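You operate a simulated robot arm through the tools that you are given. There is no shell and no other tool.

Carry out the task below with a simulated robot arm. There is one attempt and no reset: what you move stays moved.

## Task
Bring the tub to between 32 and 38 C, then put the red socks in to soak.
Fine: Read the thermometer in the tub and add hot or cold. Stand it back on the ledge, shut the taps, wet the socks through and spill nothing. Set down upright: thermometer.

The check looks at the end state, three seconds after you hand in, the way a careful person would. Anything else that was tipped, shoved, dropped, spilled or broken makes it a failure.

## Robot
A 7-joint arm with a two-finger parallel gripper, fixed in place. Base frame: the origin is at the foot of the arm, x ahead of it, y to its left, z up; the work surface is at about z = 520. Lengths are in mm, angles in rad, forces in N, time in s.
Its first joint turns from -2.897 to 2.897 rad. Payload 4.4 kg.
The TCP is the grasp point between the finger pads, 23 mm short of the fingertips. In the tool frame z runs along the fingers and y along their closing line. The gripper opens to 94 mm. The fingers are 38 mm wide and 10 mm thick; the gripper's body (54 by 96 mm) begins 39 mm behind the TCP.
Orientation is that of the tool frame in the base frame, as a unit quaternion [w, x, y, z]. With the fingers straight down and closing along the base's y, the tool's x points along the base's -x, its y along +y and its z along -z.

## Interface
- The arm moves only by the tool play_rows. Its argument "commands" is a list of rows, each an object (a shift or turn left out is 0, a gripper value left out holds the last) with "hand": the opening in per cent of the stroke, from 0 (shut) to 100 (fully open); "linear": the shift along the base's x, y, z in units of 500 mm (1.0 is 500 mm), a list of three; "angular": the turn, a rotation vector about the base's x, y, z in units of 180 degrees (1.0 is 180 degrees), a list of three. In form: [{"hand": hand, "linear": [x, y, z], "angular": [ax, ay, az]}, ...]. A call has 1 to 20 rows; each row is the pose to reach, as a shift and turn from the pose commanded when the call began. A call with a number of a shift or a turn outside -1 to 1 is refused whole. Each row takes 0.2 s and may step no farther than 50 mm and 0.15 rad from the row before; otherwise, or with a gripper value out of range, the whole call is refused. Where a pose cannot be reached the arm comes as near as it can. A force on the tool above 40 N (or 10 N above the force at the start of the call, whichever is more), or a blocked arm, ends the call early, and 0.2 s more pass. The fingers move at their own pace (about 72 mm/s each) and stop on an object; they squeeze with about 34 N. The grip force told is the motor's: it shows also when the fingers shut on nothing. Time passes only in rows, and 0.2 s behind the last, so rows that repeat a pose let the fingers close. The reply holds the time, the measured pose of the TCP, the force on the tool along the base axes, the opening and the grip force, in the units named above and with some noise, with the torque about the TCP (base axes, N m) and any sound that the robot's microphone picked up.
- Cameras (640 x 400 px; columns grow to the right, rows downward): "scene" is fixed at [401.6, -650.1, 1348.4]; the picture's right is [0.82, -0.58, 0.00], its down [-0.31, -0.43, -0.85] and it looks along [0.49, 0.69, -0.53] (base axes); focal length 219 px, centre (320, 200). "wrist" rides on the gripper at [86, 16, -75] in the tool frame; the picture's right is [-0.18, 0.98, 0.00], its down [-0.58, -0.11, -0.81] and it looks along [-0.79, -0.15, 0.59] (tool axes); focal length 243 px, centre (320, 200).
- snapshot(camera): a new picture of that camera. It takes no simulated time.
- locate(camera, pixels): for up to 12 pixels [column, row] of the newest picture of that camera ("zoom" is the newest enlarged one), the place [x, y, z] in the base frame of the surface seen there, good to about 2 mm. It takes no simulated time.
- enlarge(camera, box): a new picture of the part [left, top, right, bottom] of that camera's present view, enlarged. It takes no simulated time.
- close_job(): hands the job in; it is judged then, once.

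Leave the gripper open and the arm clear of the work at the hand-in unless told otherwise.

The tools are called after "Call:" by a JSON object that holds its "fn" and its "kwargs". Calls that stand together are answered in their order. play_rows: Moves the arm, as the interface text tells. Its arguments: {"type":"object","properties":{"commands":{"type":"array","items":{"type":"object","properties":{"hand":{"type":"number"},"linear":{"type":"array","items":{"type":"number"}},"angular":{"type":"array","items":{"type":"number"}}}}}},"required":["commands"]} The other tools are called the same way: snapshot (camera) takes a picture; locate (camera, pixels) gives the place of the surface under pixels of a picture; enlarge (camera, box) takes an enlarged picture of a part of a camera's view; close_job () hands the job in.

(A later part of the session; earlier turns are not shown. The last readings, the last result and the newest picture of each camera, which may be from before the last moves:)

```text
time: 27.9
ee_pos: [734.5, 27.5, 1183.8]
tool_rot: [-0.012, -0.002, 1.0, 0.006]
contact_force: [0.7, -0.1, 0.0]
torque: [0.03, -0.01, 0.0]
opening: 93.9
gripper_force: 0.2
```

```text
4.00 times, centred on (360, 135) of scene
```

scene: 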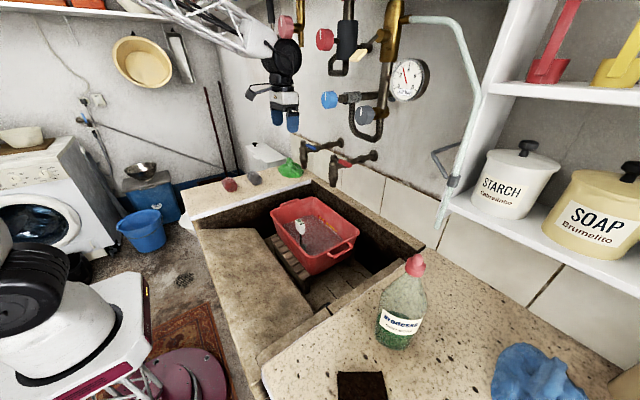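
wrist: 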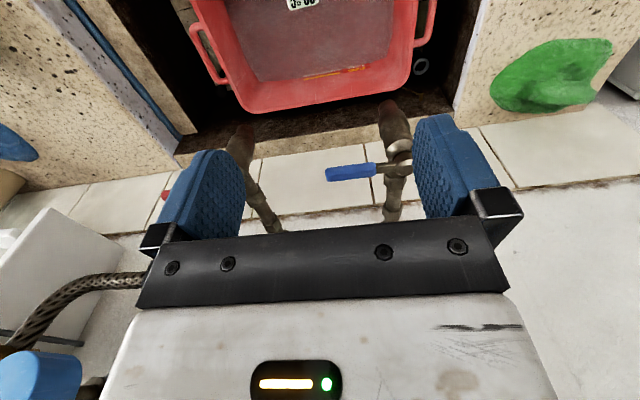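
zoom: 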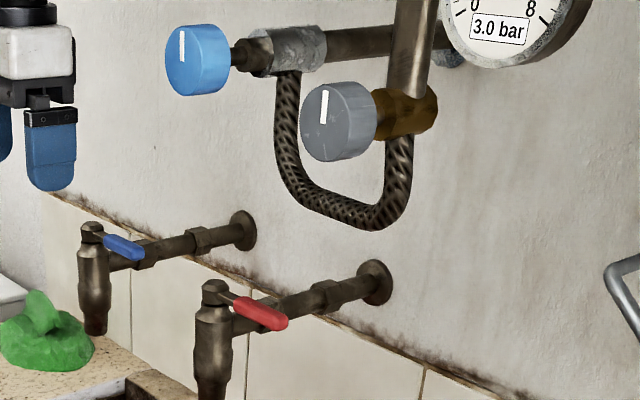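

Obstacles: blue knob bottom z≈1228 at (777,−163), hose bottom z≈1165 at x≈860; bottle far away at (683,−530). I'll back down to (640, 0, 1080) first, away from the knobs, then pitch the tool horizontal (pointing +x).

Call:
{"fn": "play_rows", "kwargs": {"commands": [{"hand": 100, "linear": [-0.03, 0, -0.04]}, {"linear": [-0.07, -0.01, -0.09]}, {"linear": [-0.12, -0.03, -0.14]}, {"linear": [-0.16, -0.05, -0.18]}, {"linear": [-0.19, -0.055, -0.208]}, {"linear": [-0.19, -0.055, -0.208]}]}}

Call:
{"fn": "snapshot", "kwargs": {"camera": "scene"}}

```text
time: 29.3
ee_pos: [637.7, -4.1, 1072.3]
tool_rot: [-0.017, -0.002, 1.0, 0.007]
contact_force: [0.7, -0.4, -0.7]
torque: [0.04, 0.0, -0.01]
opening: 94.0
gripper_force: 0.1
```

```text
taken
```

scene: 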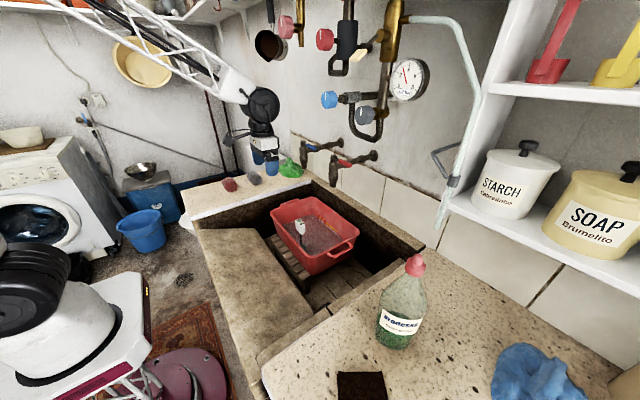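

Clear. Now pitch the tool −92° about base y so the fingers point along +x (12 rows of 0.133 rad).

Call:
{"fn": "play_rows", "kwargs": {"commands": [{"hand": 100, "angular": [0, -0.0425, 0]}, {"angular": [0, -0.085, 0]}, {"angular": [0, -0.1275, 0]}, {"angular": [0, -0.17, 0]}, {"angular": [0, -0.2125, 0]}, {"angular": [0, -0.255, 0]}, {"angular": [0, -0.2975, 0]}, {"angular": [0, -0.34, 0]}, {"angular": [0, -0.3825, 0]}, {"angular": [0, -0.425, 0]}, {"angular": [0, -0.4675, 0]}, {"angular": [0, -0.51, 0]}, {"angular": [0, -0.51, 0]}]}}

Call:
{"fn": "snapshot", "kwargs": {"camera": "scene"}}

Call:
{"fn": "snapshot", "kwargs": {"camera": "wrist"}}

```text
time: 32.1
ee_pos: [640.2, -3.7, 1073.0]
tool_rot: [0.707, -0.005, 0.707, 0.004]
contact_force: [-1.0, -0.2, 0.0]
torque: [-0.03, 0.03, 0.0]
opening: 93.8
gripper_force: 0.0
out of reach, approached as far as the arm can: row 10
```

```text
taken
```

scene: 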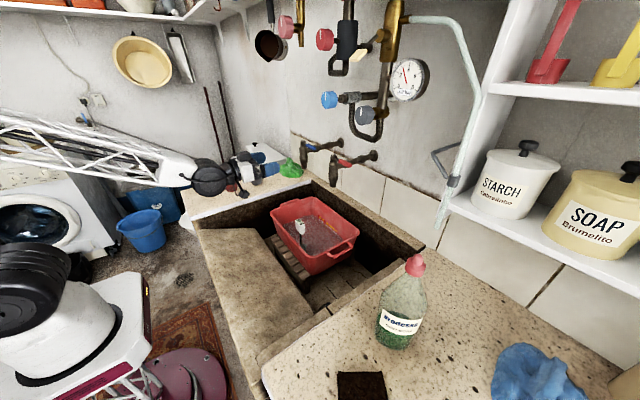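

```text
taken
```

wrist: 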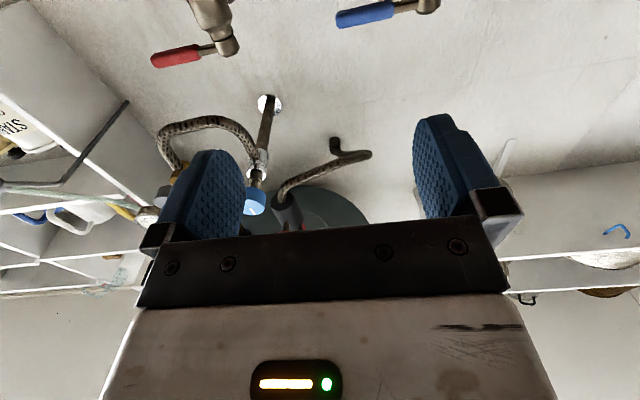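

The tool is horizontal. Next roll +90° about base x so the fingers close vertically (one above, one below the lever).

Call:
{"fn": "play_rows", "kwargs": {"commands": [{"hand": 100, "angular": [0.0455, 0, 0]}, {"angular": [0.091, 0, 0]}, {"angular": [0.1365, 0, 0]}, {"angular": [0.182, 0, 0]}, {"angular": [0.2275, 0, 0]}, {"angular": [0.273, 0, 0]}, {"angular": [0.3185, 0, 0]}, {"angular": [0.364, 0, 0]}, {"angular": [0.4095, 0, 0]}, {"angular": [0.455, 0, 0]}, {"angular": [0.5, 0, 0]}, {"angular": [0.5, 0, 0]}]}}

Call:
{"fn": "snapshot", "kwargs": {"camera": "scene"}}

Call:
{"fn": "snapshot", "kwargs": {"camera": "wrist"}}

```text
time: 34.7
ee_pos: [639.8, -4.6, 1071.9]
tool_rot: [0.502, 0.496, 0.497, 0.504]
contact_force: [0.1, 0.2, 0.0]
torque: [0.01, 0.04, -0.02]
opening: 94.0
gripper_force: 0.1
```

```text
taken
```

scene: 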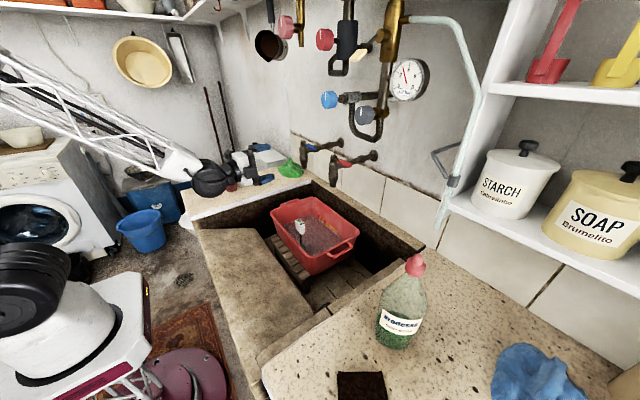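

```text
taken
```

wrist: 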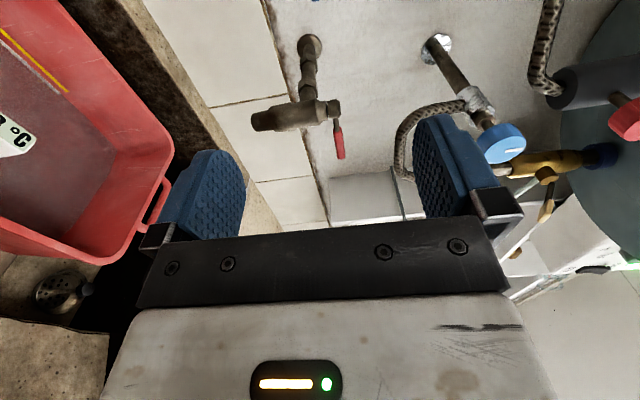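

The wrist view now shows the red lever at about (338,140), with image right = up. I'll locate the lever parts from here.

Call:
{"fn": "enlarge", "kwargs": {"camera": "wrist", "box": [240, 60, 400, 200]}}

Call:
{"fn": "locate", "kwargs": {"camera": "wrist", "pixels": [[338, 123], [339, 140], [341, 156], [334, 140], [344, 140], [335, 108], [315, 112], [270, 120], [308, 75], [336, 155]]}}

```text
2.86 times, centred on (320, 130) of wrist
```

zoom: 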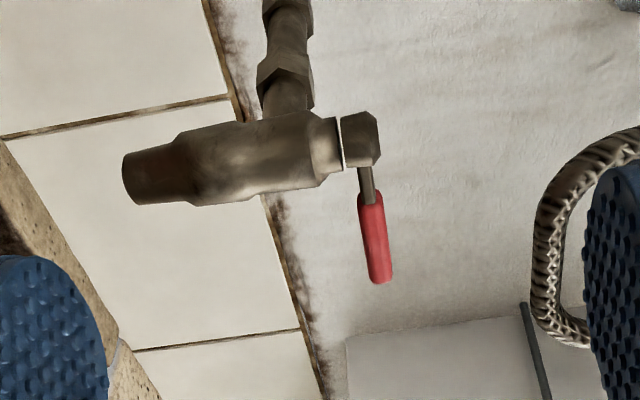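

```text
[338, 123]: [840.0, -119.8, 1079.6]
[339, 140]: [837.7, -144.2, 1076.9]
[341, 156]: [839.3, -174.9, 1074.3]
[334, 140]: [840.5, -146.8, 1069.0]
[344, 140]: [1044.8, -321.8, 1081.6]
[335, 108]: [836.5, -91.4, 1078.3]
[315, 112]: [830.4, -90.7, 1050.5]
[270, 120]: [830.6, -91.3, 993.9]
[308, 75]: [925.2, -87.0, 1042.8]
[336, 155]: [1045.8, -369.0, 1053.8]
```

Lever handle: x≈838–857, y −125…−183, z≈1068–1080; hub axis at ≈(850,−100). I move to a pre-grasp at (795, −155, 1074) with fingers open.

Call:
{"fn": "play_rows", "kwargs": {"commands": [{"hand": 100, "linear": [0.03, -0.06, 0.001]}, {"linear": [0.08, -0.12, 0.002]}, {"linear": [0.13, -0.18, 0.003]}, {"linear": [0.18, -0.24, 0.004]}, {"linear": [0.24, -0.29, 0.004]}, {"linear": [0.31, -0.3, 0.004]}, {"linear": [0.31, -0.3, 0.004]}]}}

Call:
{"fn": "snapshot", "kwargs": {"camera": "scene"}}

Call:
{"fn": "snapshot", "kwargs": {"camera": "wrist"}}

```text
time: 36.3
ee_pos: [793.1, -154.4, 1075.1]
tool_rot: [0.502, 0.496, 0.498, 0.504]
contact_force: [-0.4, -0.1, -0.5]
torque: [-0.01, 0.01, -0.01]
opening: 94.1
gripper_force: 0.1
```

```text
taken
```

scene: 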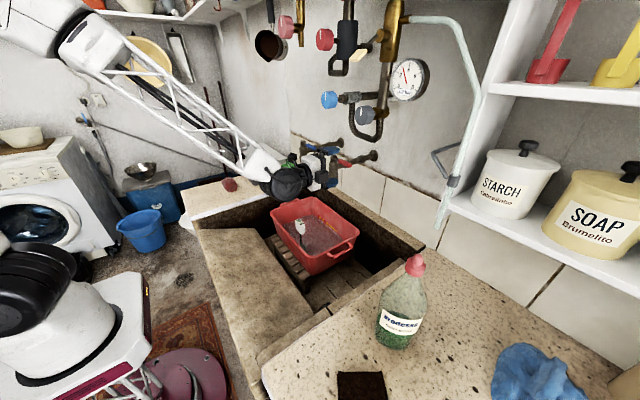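

```text
taken
```

wrist: 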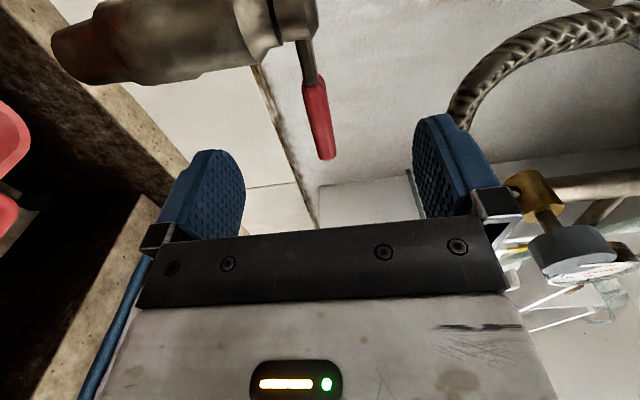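

Lever is between the fingers ahead, and the thermometer display remains visible from the scene camera. I'll locate the lever precisely from here.

Call:
{"fn": "locate", "kwargs": {"camera": "wrist", "pixels": [[307, 80], [322, 80], [312, 100], [326, 125], [318, 155], [330, 155], [310, 120], [325, 158], [295, 15], [303, 60]]}}

```text
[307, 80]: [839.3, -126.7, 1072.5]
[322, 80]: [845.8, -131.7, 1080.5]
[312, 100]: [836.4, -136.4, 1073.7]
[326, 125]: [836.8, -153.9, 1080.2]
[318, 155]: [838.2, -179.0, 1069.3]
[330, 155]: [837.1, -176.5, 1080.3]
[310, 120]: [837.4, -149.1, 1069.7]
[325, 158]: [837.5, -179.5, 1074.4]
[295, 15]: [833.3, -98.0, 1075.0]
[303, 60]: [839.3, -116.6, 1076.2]
```

Handle centre is z≈1075, x≈845. Advancing 45 mm to x≈838 and closing on the handle.

Call:
{"fn": "play_rows", "kwargs": {"commands": [{"hand": 100, "linear": [0.04, 0, 0]}, {"hand": 100, "linear": [0.09, 0, 0]}, {"hand": 60, "linear": [0.09, 0, 0]}, {"hand": 30, "linear": [0.09, 0, 0]}, {"hand": 15, "linear": [0.09, 0, 0]}, {"hand": 0, "linear": [0.09, 0, 0]}, {"hand": 0, "linear": [0.09, 0, 0]}, {"hand": 0, "linear": [0.09, 0, 0]}]}}

Call:
{"fn": "snapshot", "kwargs": {"camera": "wrist"}}

Call:
{"fn": "enlarge", "kwargs": {"camera": "scene", "box": [258, 120, 402, 250]}}

```text
time: 38.1
ee_pos: [839.2, -154.4, 1076.1]
tool_rot: [0.503, 0.495, 0.498, 0.504]
contact_force: [0.6, 2.5, 14.6]
torque: [0.94, 0.24, 0.0]
opening: 12.7
gripper_force: 44.5
```

```text
taken
```

wrist: 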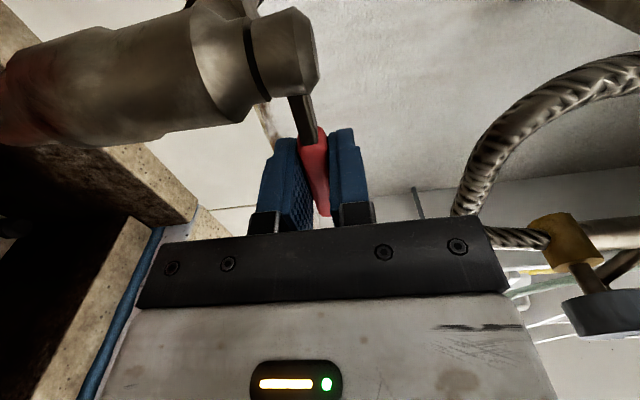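

```text
3.08 times, centred on (330, 185) of scene
```

zoom: 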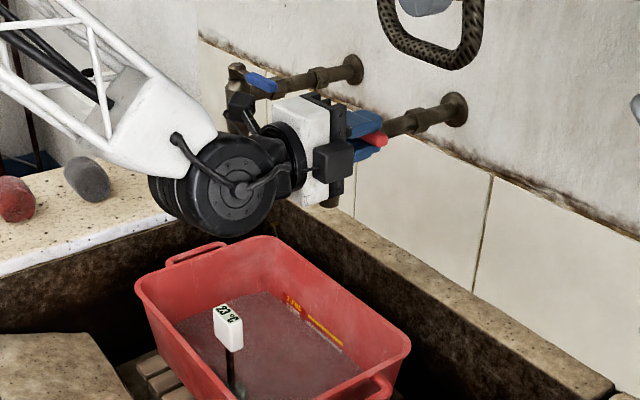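

The handle is gripped (opening 12.7). Now I try turning the lever +10° (tip toward the wall, about the hub at (849,−100)), relieving z by 1 mm, watching force and sound.

Call:
{"fn": "play_rows", "kwargs": {"commands": [{"hand": 0, "linear": [0.0048, -0.0008, 0.002], "angular": [0, 0, 0.0139]}, {"linear": [0.0096, -0.0013, 0.002], "angular": [0, 0, 0.0278]}, {"linear": [0.0144, -0.0017, 0.002], "angular": [0, 0, 0.0417]}, {"linear": [0.0192, -0.0018, 0.002], "angular": [0, 0, 0.0556]}]}}

Call:
{"fn": "enlarge", "kwargs": {"camera": "scene", "box": [258, 120, 402, 250]}}

Call:
{"fn": "snapshot", "kwargs": {"camera": "wrist"}}

```text
time: 38.6
ee_pos: [840.6, -154.5, 1075.1]
tool_rot: [0.491, 0.483, 0.511, 0.515]
contact_force: [-18.3, 5.7, 7.7]
torque: [0.81, 0.34, -1.24]
opening: 12.7
gripper_force: 45.1
stopped in row 2: the force on the tool passed its limit at 44 N (the readings are from after the stop); the commanded pose is now the measured one
```

```text
3.08 times, centred on (330, 185) of scene
```

zoom: 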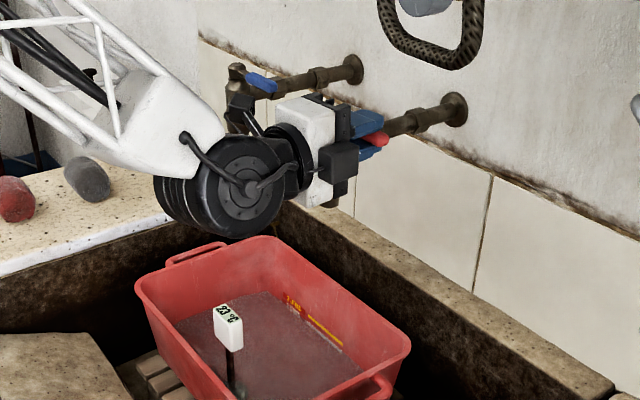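

```text
taken
```

wrist: 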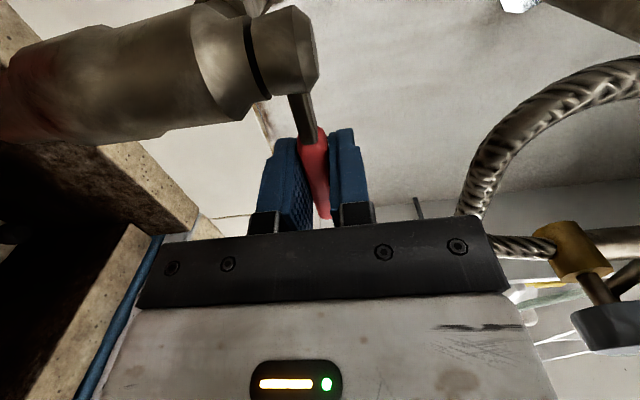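

It resists toward the wall (44 N, no motion) – that's the shut stop. So it opens the other way (tip toward −x). I turn −10° about the hub.

Call:
{"fn": "play_rows", "kwargs": {"commands": [{"hand": 0, "linear": [-0.0047, 0.0008, 0], "angular": [0, 0, -0.0139]}, {"linear": [-0.0094, 0.0019, 0], "angular": [0, 0, -0.0278]}, {"linear": [-0.014, 0.0032, 0], "angular": [0, 0, -0.0417]}, {"linear": [-0.0187, 0.0046, 0], "angular": [0, 0, -0.0556]}]}}

Call:
{"fn": "enlarge", "kwargs": {"camera": "scene", "box": [258, 120, 402, 250]}}

Call:
{"fn": "snapshot", "kwargs": {"camera": "wrist"}}

```text
time: 39.6
ee_pos: [830.7, -153.1, 1074.4]
tool_rot: [0.533, 0.526, 0.466, 0.471]
contact_force: [-10.6, -14.6, 5.5]
torque: [0.36, 0.29, 0.36]
opening: 13.0
gripper_force: 45.0
```

```text
3.08 times, centred on (330, 185) of scene
```

zoom: 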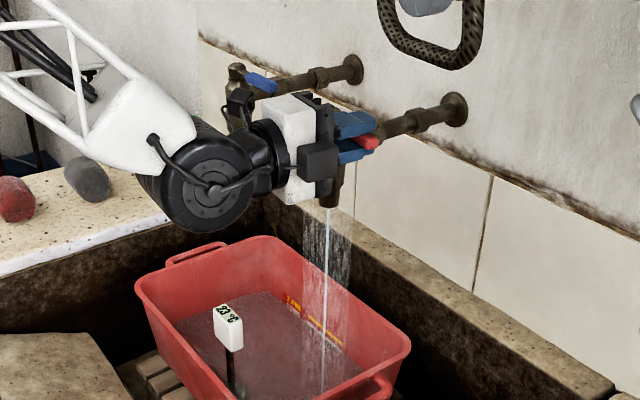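

```text
taken
```

wrist: 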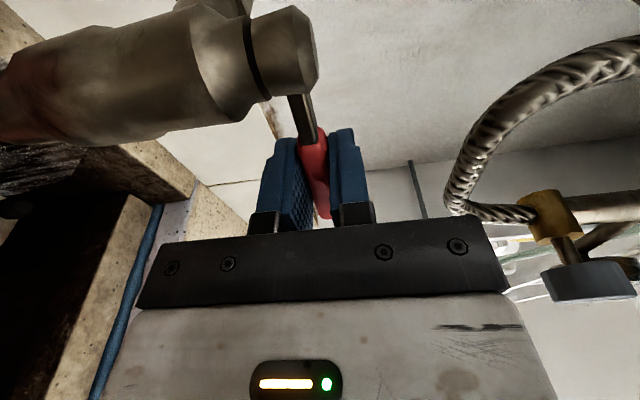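

Water runs from the red tap into the tub (the stream lands inside). I hold for 2 s and read the thermometer.

Call:
{"fn": "play_rows", "kwargs": {"commands": [{"hand": 0}, {"hand": 0}, {"hand": 0}, {"hand": 0}, {"hand": 0}, {"hand": 0}, {"hand": 0}, {"hand": 0}, {"hand": 0}, {"hand": 0}]}}

Call:
{"fn": "enlarge", "kwargs": {"camera": "scene", "box": [290, 213, 322, 233]}}

Call:
{"fn": "enlarge", "kwargs": {"camera": "scene", "box": [312, 208, 376, 248]}}

```text
time: 41.8
ee_pos: [830.1, -152.7, 1076.5]
tool_rot: [0.534, 0.526, 0.466, 0.471]
contact_force: [-2.5, -29.7, 12.0]
torque: [0.7, 0.16, -0.32]
opening: 12.7
gripper_force: 45.0
```

```text
16.00 times, centred on (306, 223) of scene
```

zoom: 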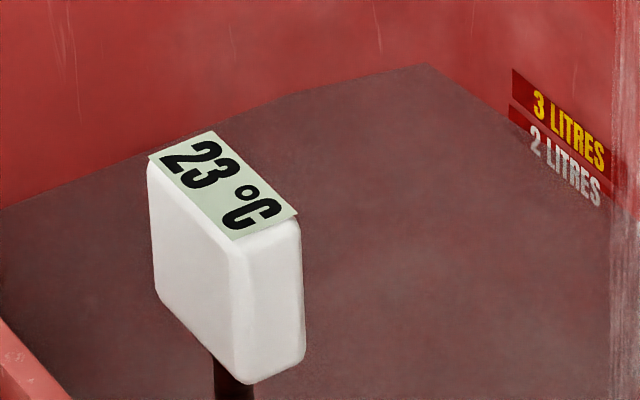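

```text
10.00 times, centred on (344, 228) of scene
```

zoom: 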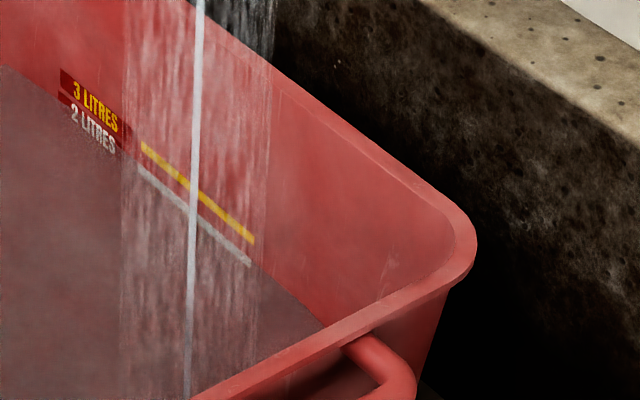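

Still 23 °C, level unchanged, small flow. There's a side force of −30 N in y, so I shift 2 mm toward −y to relax it, and open another 10°.

Call:
{"fn": "play_rows", "kwargs": {"commands": [{"hand": 0, "linear": [0, -0.003, 0]}, {"linear": [-0.0045, -0.0025, 0], "angular": [0, 0, -0.0139]}, {"linear": [-0.009, -0.001, 0], "angular": [0, 0, -0.0278]}, {"linear": [-0.0134, 0.001, 0], "angular": [0, 0, -0.0417]}, {"linear": [-0.0178, 0.003, 0], "angular": [0, 0, -0.0556]}, {"linear": [-0.0178, 0.003, 0], "angular": [0, 0, -0.0556]}, {"linear": [-0.0178, 0.003, 0], "angular": [0, 0, -0.0556]}]}}

Call:
{"fn": "enlarge", "kwargs": {"camera": "scene", "box": [258, 120, 402, 250]}}

Call:
{"fn": "enlarge", "kwargs": {"camera": "scene", "box": [290, 213, 322, 233]}}

```text
time: 43.4
ee_pos: [823.1, -149.8, 1075.0]
tool_rot: [0.572, 0.565, 0.419, 0.423]
contact_force: [-4.7, 39.3, 14.8]
torque: [0.9, -0.09, 1.08]
opening: 13.0
gripper_force: 44.5
```

```text
3.08 times, centred on (330, 185) of scene
```

zoom: 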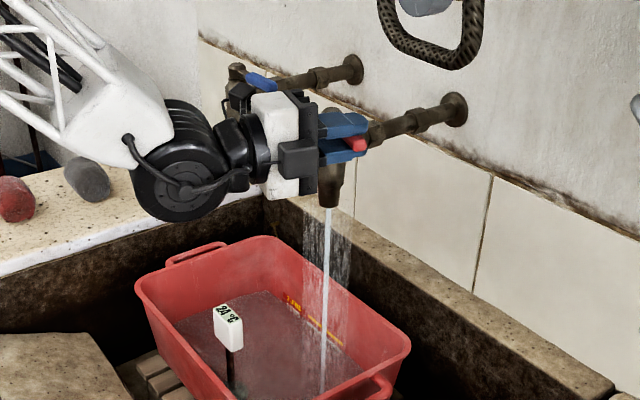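

```text
16.00 times, centred on (306, 223) of scene
```

zoom: 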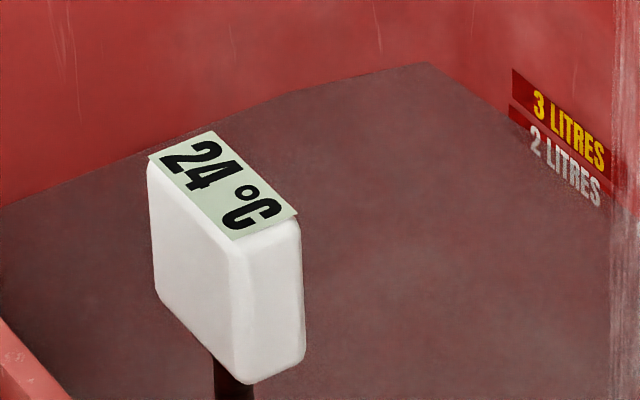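

24 °C and rising, so red is hot. Side force is now +39 N in y, so I shift +1 mm in y to relax it and hold 2 s.

Call:
{"fn": "play_rows", "kwargs": {"commands": [{"hand": 0, "linear": [0, 0.0012, -0.001]}, {"linear": [0, 0.0022, -0.002]}, {"linear": [0, 0.0022, -0.002]}, {"linear": [0, 0.0022, -0.002]}, {"linear": [0, 0.0022, -0.002]}, {"linear": [0, 0.0022, -0.002]}, {"linear": [0, 0.0022, -0.002]}, {"linear": [0, 0.0022, -0.002]}, {"linear": [0, 0.0022, -0.002]}, {"linear": [0, 0.0022, -0.002]}]}}

Call:
{"fn": "enlarge", "kwargs": {"camera": "scene", "box": [290, 213, 322, 233]}}

Call:
{"fn": "enlarge", "kwargs": {"camera": "scene", "box": [312, 208, 376, 248]}}

```text
time: 45.6
ee_pos: [822.3, -149.4, 1074.9]
tool_rot: [0.573, 0.564, 0.418, 0.423]
contact_force: [20.2, -13.7, 40.5]
torque: [0.58, 0.05, -1.35]
opening: 12.6
gripper_force: 44.4
```

```text
16.00 times, centred on (306, 223) of scene
```

zoom: 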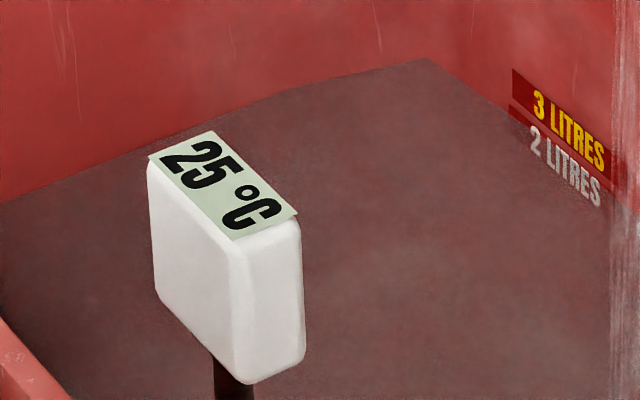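

```text
10.00 times, centred on (344, 228) of scene
```

zoom: 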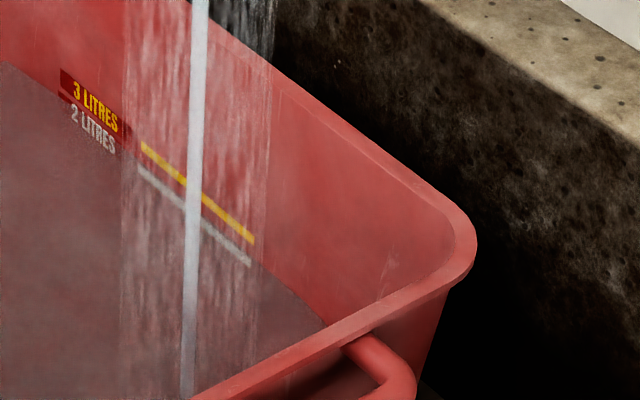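

25 °C. Vertical force has grown to 40 N (my −1 mm was the wrong way), so I raise 1.5 mm and hold 3 s.

Call:
{"fn": "play_rows", "kwargs": {"commands": [{"hand": 0, "linear": [0.0005, -0.0003, 0.0015]}, {"linear": [0.001, -0.0005, 0.003]}, {"linear": [0.001, -0.0005, 0.003]}, {"linear": [0.001, -0.0005, 0.003]}, {"linear": [0.001, -0.0005, 0.003]}, {"linear": [0.001, -0.0005, 0.003]}, {"linear": [0.001, -0.0005, 0.003]}, {"linear": [0.001, -0.0005, 0.003]}, {"linear": [0.001, -0.0005, 0.003]}, {"linear": [0.001, -0.0005, 0.003]}, {"linear": [0.001, -0.0005, 0.003]}, {"linear": [0.001, -0.0005, 0.003]}, {"linear": [0.001, -0.0005, 0.003]}, {"linear": [0.001, -0.0005, 0.003]}]}}

Call:
{"fn": "enlarge", "kwargs": {"camera": "scene", "box": [290, 213, 322, 233]}}

Call:
{"fn": "snapshot", "kwargs": {"camera": "scene"}}

```text
time: 48.6
ee_pos: [822.0, -149.8, 1075.7]
tool_rot: [0.573, 0.565, 0.418, 0.422]
contact_force: [2.8, -5.7, 18.3]
torque: [0.81, -0.07, -0.22]
opening: 12.8
gripper_force: 45.1
```

```text
16.00 times, centred on (306, 223) of scene
```

zoom: 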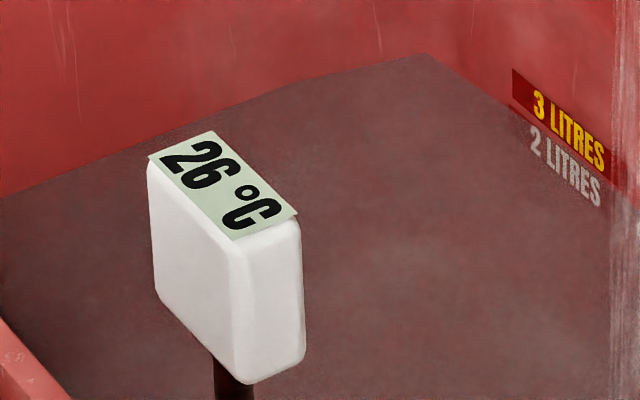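

```text
taken
```

scene: 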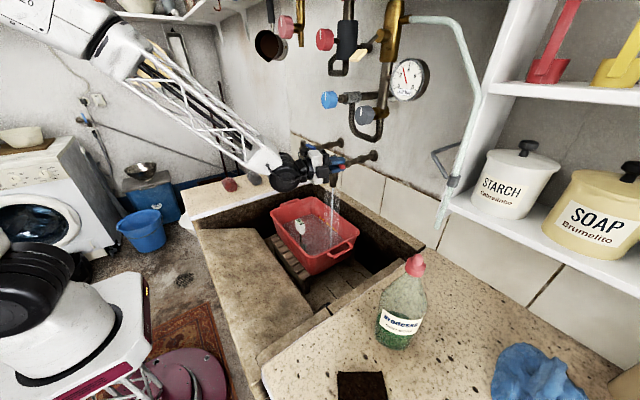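

26 °C and rising steadily; forces are now small. Hold 4 s more.

Call:
{"fn": "play_rows", "kwargs": {"commands": [{"hand": 0, "linear": [0, 0, 0.001]}, {"linear": [0, 0, 0.001]}, {"linear": [0, 0, 0.001]}, {"linear": [0, 0, 0.001]}, {"linear": [0, 0, 0.001]}, {"linear": [0, 0, 0.001]}, {"linear": [0, 0, 0.001]}, {"linear": [0, 0, 0.001]}, {"linear": [0, 0, 0.001]}, {"linear": [0, 0, 0.001]}, {"linear": [0, 0, 0.001]}, {"linear": [0, 0, 0.001]}, {"linear": [0, 0, 0.001]}, {"linear": [0, 0, 0.001]}, {"linear": [0, 0, 0.001]}, {"linear": [0, 0, 0.001]}, {"linear": [0, 0, 0.001]}, {"linear": [0, 0, 0.001]}, {"linear": [0, 0, 0.001]}]}}

Call:
{"fn": "enlarge", "kwargs": {"camera": "scene", "box": [290, 213, 322, 233]}}

Call:
{"fn": "enlarge", "kwargs": {"camera": "scene", "box": [312, 208, 376, 248]}}

```text
time: 52.6
ee_pos: [822.6, -149.4, 1074.9]
tool_rot: [0.572, 0.565, 0.419, 0.422]
contact_force: [-13.4, 10.0, -16.3]
torque: [0.96, 0.04, 0.93]
opening: 13.0
gripper_force: 44.3
```

```text
16.00 times, centred on (306, 223) of scene
```

zoom: 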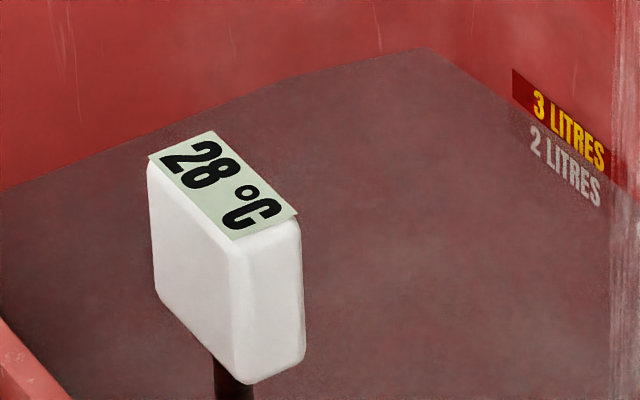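

```text
10.00 times, centred on (344, 228) of scene
```

zoom: 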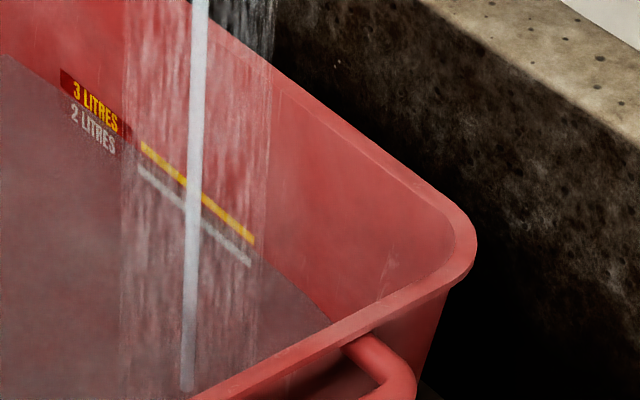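

28 °C. Holding another 4 s.

Call:
{"fn": "play_rows", "kwargs": {"commands": [{"hand": 0, "linear": [0, 0, -0.0008]}, {"linear": [0, 0, -0.0008]}, {"linear": [0, 0, -0.0008]}, {"linear": [0, 0, -0.0008]}, {"linear": [0, 0, -0.0008]}, {"linear": [0, 0, -0.0008]}, {"linear": [0, 0, -0.0008]}, {"linear": [0, 0, -0.0008]}, {"linear": [0, 0, -0.0008]}, {"linear": [0, 0, -0.0008]}, {"linear": [0, 0, -0.0008]}, {"linear": [0, 0, -0.0008]}, {"linear": [0, 0, -0.0008]}, {"linear": [0, 0, -0.0008]}, {"linear": [0, 0, -0.0008]}, {"linear": [0, 0, -0.0008]}, {"linear": [0, 0, -0.0008]}, {"linear": [0, 0, -0.0008]}, {"linear": [0, 0, -0.0008]}]}}

Call:
{"fn": "enlarge", "kwargs": {"camera": "scene", "box": [290, 213, 322, 233]}}

```text
time: 56.6
ee_pos: [822.8, -149.4, 1075.9]
tool_rot: [0.572, 0.565, 0.419, 0.422]
contact_force: [-8.5, -2.5, -19.9]
torque: [0.87, 0.09, 0.35]
opening: 12.9
gripper_force: 45.2
```

```text
16.00 times, centred on (306, 223) of scene
```

zoom: 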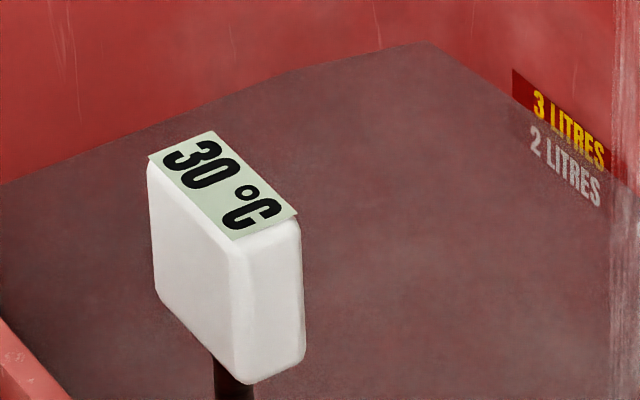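

30 °C. Another 4 s.

Call:
{"fn": "play_rows", "kwargs": {"commands": [{"hand": 0, "linear": [0, 0, -0.0015]}, {"linear": [0, 0, -0.0015]}, {"linear": [0, 0, -0.0015]}, {"linear": [0, 0, -0.0015]}, {"linear": [0, 0, -0.0015]}, {"linear": [0, 0, -0.0015]}, {"linear": [0, 0, -0.0015]}, {"linear": [0, 0, -0.0015]}, {"linear": [0, 0, -0.0015]}, {"linear": [0, 0, -0.0015]}, {"linear": [0, 0, -0.0015]}, {"linear": [0, 0, -0.0015]}, {"linear": [0, 0, -0.0015]}, {"linear": [0, 0, -0.0015]}, {"linear": [0, 0, -0.0015]}, {"linear": [0, 0, -0.0015]}, {"linear": [0, 0, -0.0015]}, {"linear": [0, 0, -0.0015]}, {"linear": [0, 0, -0.0015]}]}}

Call:
{"fn": "enlarge", "kwargs": {"camera": "scene", "box": [290, 213, 322, 233]}}

Call:
{"fn": "enlarge", "kwargs": {"camera": "scene", "box": [312, 208, 376, 248]}}

```text
time: 60.6
ee_pos: [823.1, -150.6, 1076.4]
tool_rot: [0.572, 0.565, 0.418, 0.423]
contact_force: [16.0, 6.7, 2.8]
torque: [0.83, 0.06, -0.66]
opening: 12.6
gripper_force: 45.0
```

```text
16.00 times, centred on (306, 223) of scene
```

zoom: 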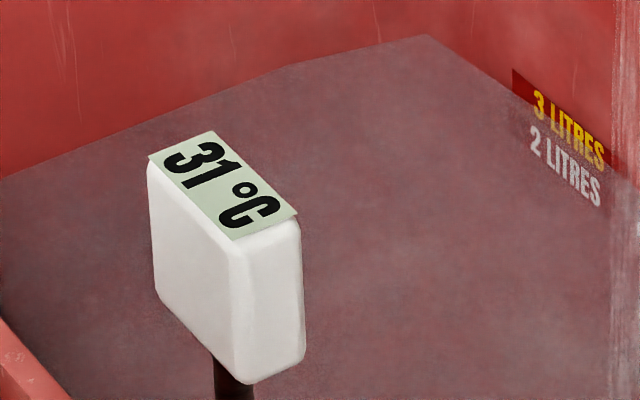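

```text
10.00 times, centred on (344, 228) of scene
```

zoom: 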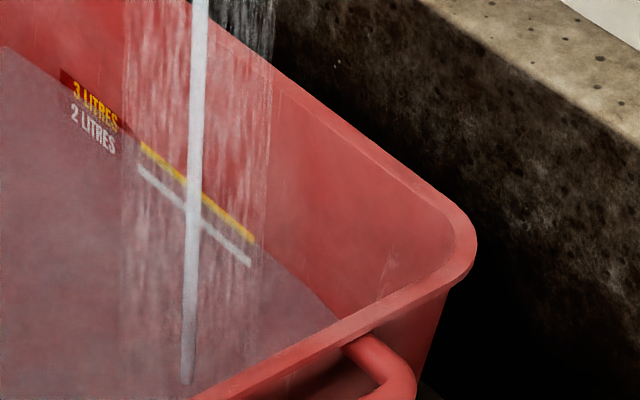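

31 °C, level between the 2 and 3 litre marks. Another 4 s.

Call:
{"fn": "play_rows", "kwargs": {"commands": [{"hand": 0}, {"hand": 0}, {"hand": 0}, {"hand": 0}, {"hand": 0}, {"hand": 0}, {"hand": 0}, {"hand": 0}, {"hand": 0}, {"hand": 0}, {"hand": 0}, {"hand": 0}, {"hand": 0}, {"hand": 0}, {"hand": 0}, {"hand": 0}, {"hand": 0}, {"hand": 0}, {"hand": 0}]}}

Call:
{"fn": "enlarge", "kwargs": {"camera": "scene", "box": [290, 213, 322, 233]}}

```text
time: 64.6
ee_pos: [822.7, -150.1, 1075.7]
tool_rot: [0.572, 0.564, 0.418, 0.423]
contact_force: [8.6, 7.6, 12.9]
torque: [0.79, -0.02, -0.32]
opening: 12.8
gripper_force: 45.0
```

```text
16.00 times, centred on (306, 223) of scene
```

zoom: 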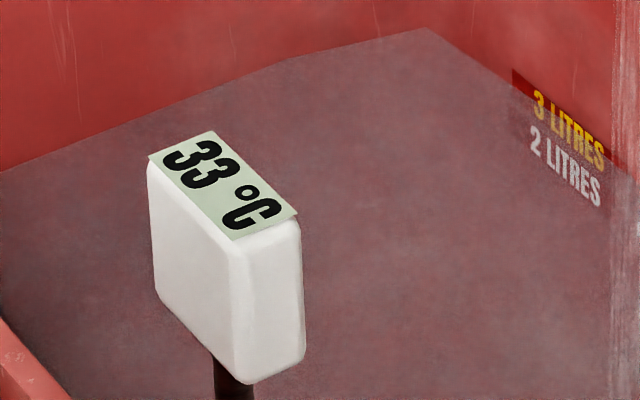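

33 °C and climbing ~0.4 °C/s. Another 3 s, then I'll close.

Call:
{"fn": "play_rows", "kwargs": {"commands": [{"hand": 0}, {"hand": 0}, {"hand": 0}, {"hand": 0}, {"hand": 0}, {"hand": 0}, {"hand": 0}, {"hand": 0}, {"hand": 0}, {"hand": 0}, {"hand": 0}, {"hand": 0}, {"hand": 0}, {"hand": 0}]}}

Call:
{"fn": "enlarge", "kwargs": {"camera": "scene", "box": [290, 213, 322, 233]}}

```text
time: 67.6
ee_pos: [823.2, -150.5, 1075.8]
tool_rot: [0.572, 0.565, 0.418, 0.423]
contact_force: [5.6, 6.9, 14.0]
torque: [0.81, -0.02, -0.1]
opening: 12.9
gripper_force: 45.2
```

```text
16.00 times, centred on (306, 223) of scene
```

zoom: 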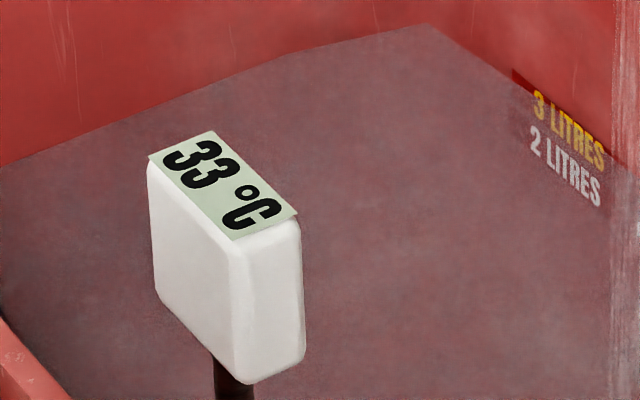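

Reads 33 (nearly 34 presumably). 2 more seconds, then close.

Call:
{"fn": "play_rows", "kwargs": {"commands": [{"hand": 0}, {"hand": 0}, {"hand": 0}, {"hand": 0}, {"hand": 0}, {"hand": 0}, {"hand": 0}, {"hand": 0}, {"hand": 0}]}}

Call:
{"fn": "enlarge", "kwargs": {"camera": "scene", "box": [290, 213, 322, 233]}}

```text
time: 69.6
ee_pos: [822.3, -149.9, 1076.2]
tool_rot: [0.572, 0.565, 0.418, 0.423]
contact_force: [3.6, 6.8, 14.1]
torque: [0.77, 0.03, -0.03]
opening: 12.7
gripper_force: 44.7
```

```text
16.00 times, centred on (306, 223) of scene
```

zoom: 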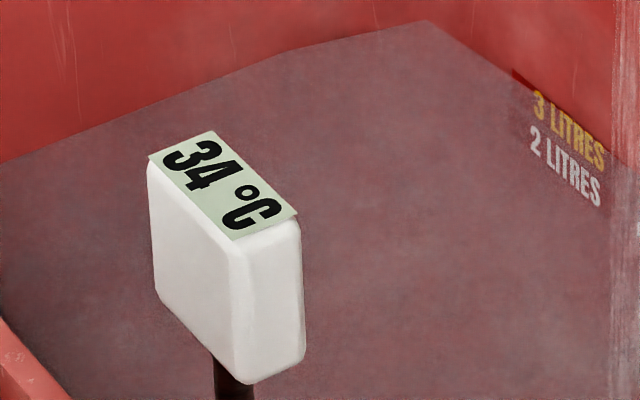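

34 °C. Now closing the red tap: turning back +17–19° about the hub to its stop.

Call:
{"fn": "play_rows", "kwargs": {"commands": [{"hand": 0, "linear": [0.009, -0.0034, 0], "angular": [0, 0, 0.0278]}, {"linear": [0.0182, -0.006, 0], "angular": [0, 0, 0.0556]}, {"linear": [0.0284, -0.0084, 0], "angular": [0, 0, 0.0833]}, {"linear": [0.0338, -0.0092, 0], "angular": [0, 0, 0.0972]}, {"linear": [0.0366, -0.0094, 0], "angular": [0, 0, 0.1056]}]}}

Call:
{"fn": "enlarge", "kwargs": {"camera": "scene", "box": [258, 120, 402, 250]}}

```text
time: 70.8
ee_pos: [840.0, -154.4, 1075.2]
tool_rot: [0.494, 0.488, 0.506, 0.511]
contact_force: [-23.1, 15.2, 24.6]
torque: [0.74, 0.24, -0.9]
opening: 12.9
gripper_force: 45.0
```

```text
3.08 times, centred on (330, 185) of scene
```

zoom: 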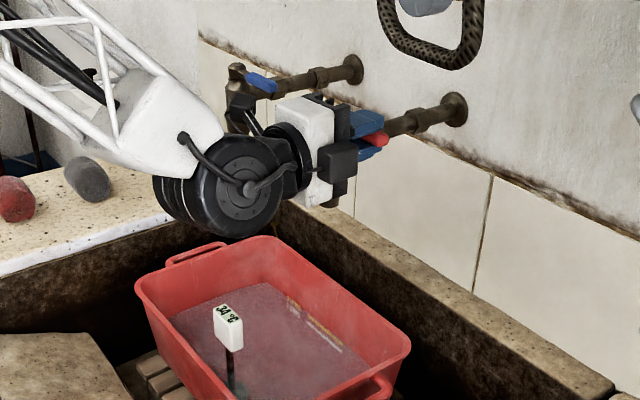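

The stream has stopped. I hold 2 s with the lever at its stop and read the settled temperature.

Call:
{"fn": "play_rows", "kwargs": {"commands": [{"hand": 0}, {"hand": 0}, {"hand": 0}, {"hand": 0}, {"hand": 0}, {"hand": 0}, {"hand": 0}, {"hand": 0}, {"hand": 0}, {"hand": 0}, {"hand": 0}, {"hand": 0}, {"hand": 0}, {"hand": 0}]}}

Call:
{"fn": "enlarge", "kwargs": {"camera": "scene", "box": [290, 213, 322, 233]}}

Call:
{"fn": "enlarge", "kwargs": {"camera": "scene", "box": [312, 208, 376, 248]}}

Call:
{"fn": "enlarge", "kwargs": {"camera": "scene", "box": [320, 150, 368, 190]}}

```text
time: 71.7
ee_pos: [840.3, -153.9, 1074.9]
tool_rot: [0.494, 0.487, 0.507, 0.512]
contact_force: [-14.9, 6.7, 7.3]
torque: [0.81, 0.3, -1.2]
opening: 12.8
gripper_force: 45.2
stopped in row 4: the force on the tool passed its limit at 47 N (the readings are from after the stop); the commanded pose is now the measured one
```

```text
16.00 times, centred on (306, 223) of scene
```

zoom: 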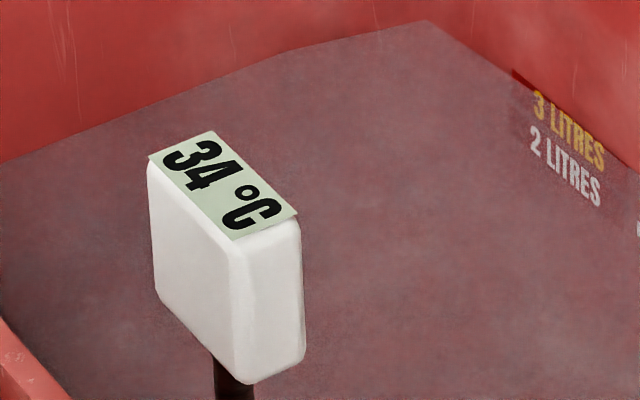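

```text
10.00 times, centred on (344, 228) of scene
```

zoom: 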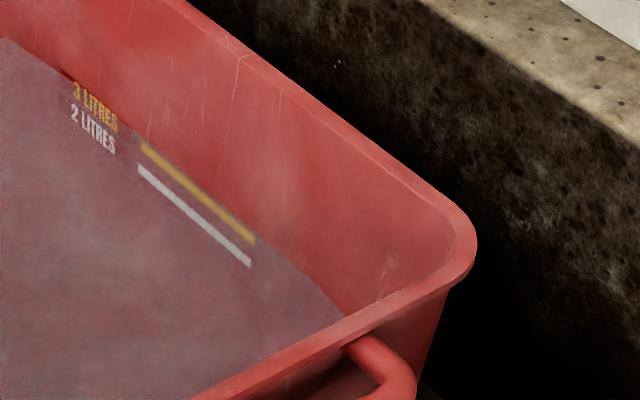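

```text
10.00 times, centred on (344, 170) of scene
```

zoom: 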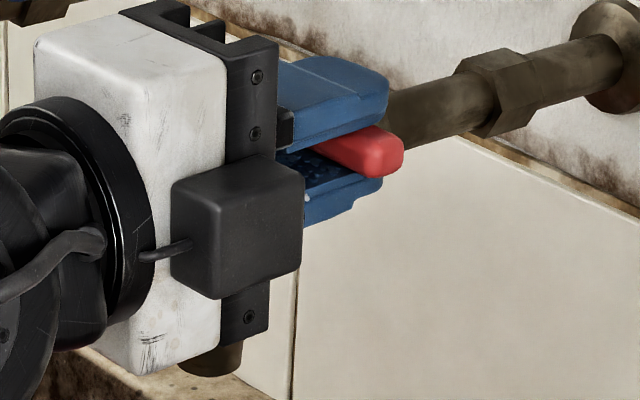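

Water is at about the 3‑litre mark and reads 34 °C; the tap is shut. Releasing the lever and backing straight out along −x.

Call:
{"fn": "play_rows", "kwargs": {"commands": [{"hand": 30, "linear": [0, 0, 0]}, {"hand": 70, "linear": [0, 0, 0]}, {"hand": 100, "linear": [0, 0, 0]}, {"hand": 100, "linear": [0, 0, 0]}, {"hand": 100, "linear": [0, 0, 0]}, {"hand": 100, "linear": [-0.04, 0, 0]}, {"linear": [-0.1, 0, 0]}, {"linear": [-0.16, 0, 0]}, {"linear": [-0.16, 0, 0]}]}}

Call:
{"fn": "enlarge", "kwargs": {"camera": "scene", "box": [258, 120, 402, 250]}}

Call:
{"fn": "enlarge", "kwargs": {"camera": "scene", "box": [290, 213, 322, 233]}}

Call:
{"fn": "snapshot", "kwargs": {"camera": "wrist"}}

```text
time: 73.7
ee_pos: [761.0, -154.0, 1077.3]
tool_rot: [0.495, 0.487, 0.506, 0.512]
contact_force: [1.3, -0.5, 0.5]
torque: [-0.02, -0.02, 0.0]
opening: 94.2
gripper_force: 0.1
```

```text
3.08 times, centred on (330, 185) of scene
```

zoom: 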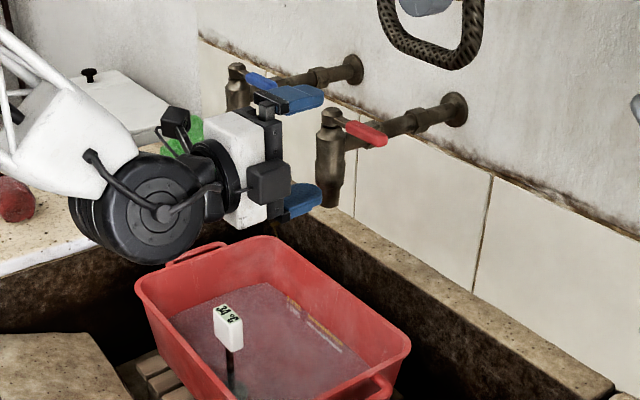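

```text
16.00 times, centred on (306, 223) of scene
```

zoom: 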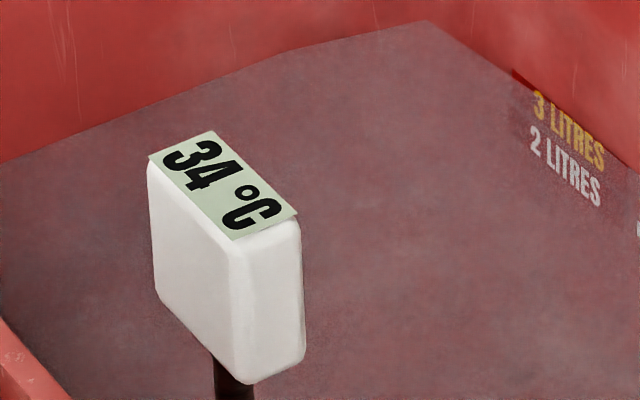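

```text
taken
```

wrist: 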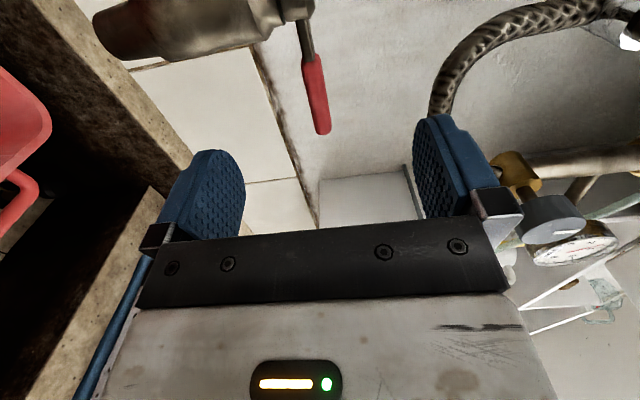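

Tap shut, reads a stable 34 °C. I'll leave the thermometer standing as a monitor, back off to (640, −5) and pitch the tool +90° about y so that it points down, fingers closing along x – right for grasping the rolled red socks.

Call:
{"fn": "play_rows", "kwargs": {"commands": [{"hand": 100, "linear": [-0.05, 0.06, 0]}, {"linear": [-0.1, 0.12, 0]}, {"linear": [-0.15, 0.18, 0]}, {"linear": [-0.2, 0.24, 0]}, {"linear": [-0.242, 0.298, 0]}, {"linear": [-0.242, 0.298, 0], "angular": [0, 0.0455, 0]}, {"linear": [-0.242, 0.298, 0], "angular": [0, 0.091, 0]}, {"linear": [-0.242, 0.298, 0], "angular": [0, 0.1365, 0]}, {"linear": [-0.242, 0.298, 0], "angular": [0, 0.182, 0]}, {"linear": [-0.242, 0.298, 0], "angular": [0, 0.2275, 0]}, {"linear": [-0.242, 0.298, 0], "angular": [0, 0.273, 0]}, {"linear": [-0.242, 0.298, 0], "angular": [0, 0.3185, 0]}, {"linear": [-0.242, 0.298, 0], "angular": [0, 0.364, 0]}, {"linear": [-0.242, 0.298, 0], "angular": [0, 0.4095, 0]}, {"linear": [-0.242, 0.298, 0], "angular": [0, 0.455, 0]}, {"linear": [-0.242, 0.298, 0], "angular": [0, 0.5, 0]}, {"linear": [-0.242, 0.298, 0], "angular": [0, 0.5, 0]}]}}

Call:
{"fn": "snapshot", "kwargs": {"camera": "scene"}}

Call:
{"fn": "enlarge", "kwargs": {"camera": "scene", "box": [290, 213, 322, 233]}}

```text
time: 77.3
ee_pos: [638.8, -5.8, 1075.5]
tool_rot: [-0.01, 0.707, 0.707, 0.017]
contact_force: [0.3, -0.7, 1.4]
torque: [0.01, 0.01, 0.02]
opening: 93.9
gripper_force: 0.1
out of reach, approached as far as the arm can: row 11, 12, 13
```

```text
taken
```

scene: 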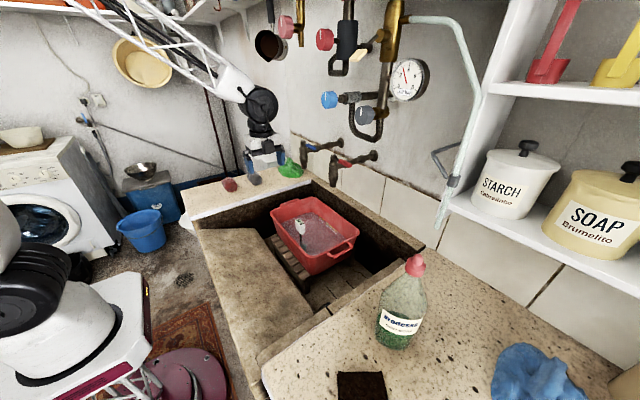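

```text
16.00 times, centred on (306, 223) of scene
```

zoom: 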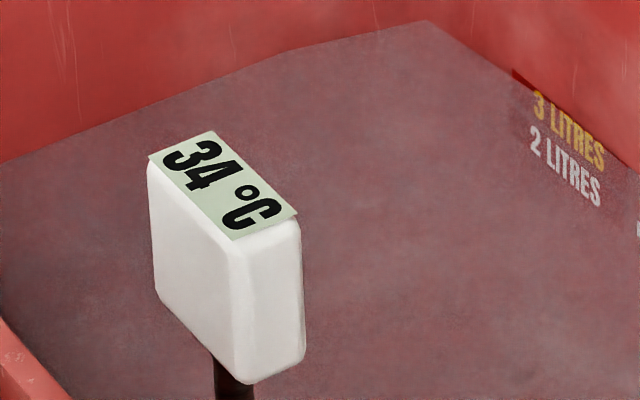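

Tool points down again; still 34 °C. Now move to above the red socks at about (593, 417, 1000), trimming the small tilt.

Call:
{"fn": "play_rows", "kwargs": {"commands": [{"hand": 100, "linear": [-0.0092, 0.0846, -0.0151], "angular": [-0.0012, 0.0003, 0]}, {"linear": [-0.0183, 0.1691, -0.0302], "angular": [-0.0024, 0.0006, 0]}, {"linear": [-0.0275, 0.2537, -0.0453], "angular": [-0.0036, 0.001, 0]}, {"linear": [-0.0366, 0.3382, -0.0604], "angular": [-0.0048, 0.0013, 0]}, {"linear": [-0.0458, 0.4228, -0.0755], "angular": [-0.006, 0.0016, 0]}, {"linear": [-0.055, 0.5074, -0.0906], "angular": [-0.0073, 0.0019, 0]}, {"linear": [-0.0641, 0.5919, -0.1057], "angular": [-0.0085, 0.0022, 0]}, {"linear": [-0.0733, 0.6765, -0.1208], "angular": [-0.0097, 0.0026, 0]}, {"linear": [-0.0824, 0.761, -0.1359], "angular": [-0.0109, 0.0029, 0]}, {"linear": [-0.0916, 0.8456, -0.151], "angular": [-0.0121, 0.0032, 0]}, {"linear": [-0.0916, 0.8456, -0.151], "angular": [-0.0121, 0.0032, 0]}]}}

Call:
{"fn": "snapshot", "kwargs": {"camera": "wrist"}}

Call:
{"fn": "enlarge", "kwargs": {"camera": "scene", "box": [190, 120, 286, 200]}}

```text
time: 79.7
ee_pos: [594.5, 417.3, 1001.3]
tool_rot: [0.001, 0.706, 0.708, 0.0]
contact_force: [0.3, 0.2, 0.3]
torque: [-0.01, 0.02, -0.02]
opening: 93.9
gripper_force: 0.1
```

```text
taken
```

wrist: 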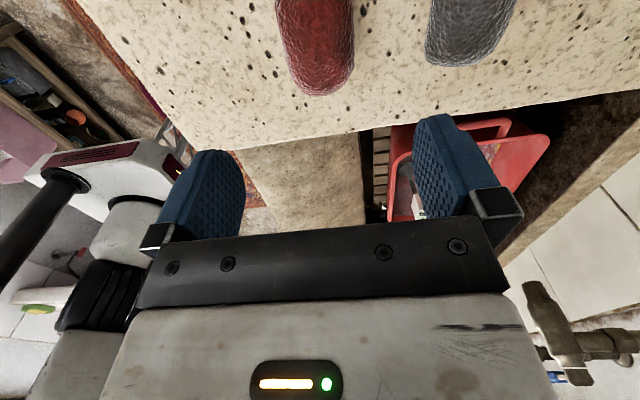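

```text
5.00 times, centred on (238, 160) of scene
```

zoom: 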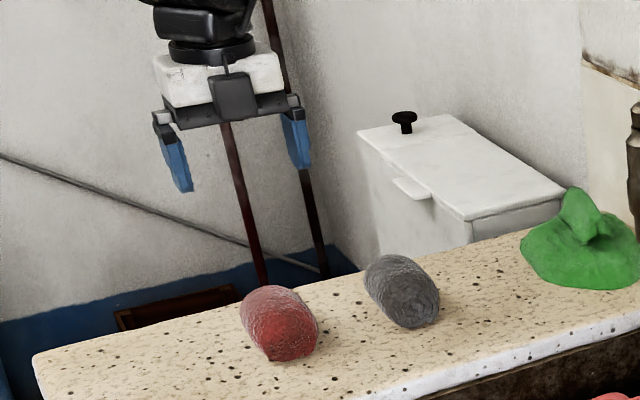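

The wrist view shows the red socks at the top (280–355, 0–95) and grey to the right (430–515). I locate edges of the red roll and the gap to the grey.

Call:
{"fn": "locate", "kwargs": {"camera": "wrist", "pixels": [[280, 20], [290, 70], [320, 50], [315, 10], [350, 20], [353, 60], [330, 92], [305, 90], [430, 20], [432, 50], [325, 75], [300, 30]]}}

Call:
{"fn": "locate", "kwargs": {"camera": "zoom", "pixels": [[245, 300], [270, 290], [300, 300], [315, 330], [280, 330], [265, 355], [300, 355], [260, 320], [370, 270], [380, 300], [285, 293], [243, 320]]}}

```text
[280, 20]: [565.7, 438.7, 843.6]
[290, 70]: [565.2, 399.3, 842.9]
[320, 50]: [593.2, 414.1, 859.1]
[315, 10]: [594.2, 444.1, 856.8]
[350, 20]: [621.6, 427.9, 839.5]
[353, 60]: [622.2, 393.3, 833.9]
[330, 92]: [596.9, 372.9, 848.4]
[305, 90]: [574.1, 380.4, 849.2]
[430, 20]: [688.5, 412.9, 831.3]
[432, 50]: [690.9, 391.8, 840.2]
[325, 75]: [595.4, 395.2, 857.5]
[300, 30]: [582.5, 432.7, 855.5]
```

```text
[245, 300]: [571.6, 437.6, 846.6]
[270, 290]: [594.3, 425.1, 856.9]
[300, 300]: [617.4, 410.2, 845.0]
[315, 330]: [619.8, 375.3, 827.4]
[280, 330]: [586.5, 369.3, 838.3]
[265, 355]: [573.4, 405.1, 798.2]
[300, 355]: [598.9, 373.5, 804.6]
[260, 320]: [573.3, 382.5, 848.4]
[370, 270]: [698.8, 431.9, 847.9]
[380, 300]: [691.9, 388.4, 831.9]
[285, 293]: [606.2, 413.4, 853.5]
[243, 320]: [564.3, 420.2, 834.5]
```

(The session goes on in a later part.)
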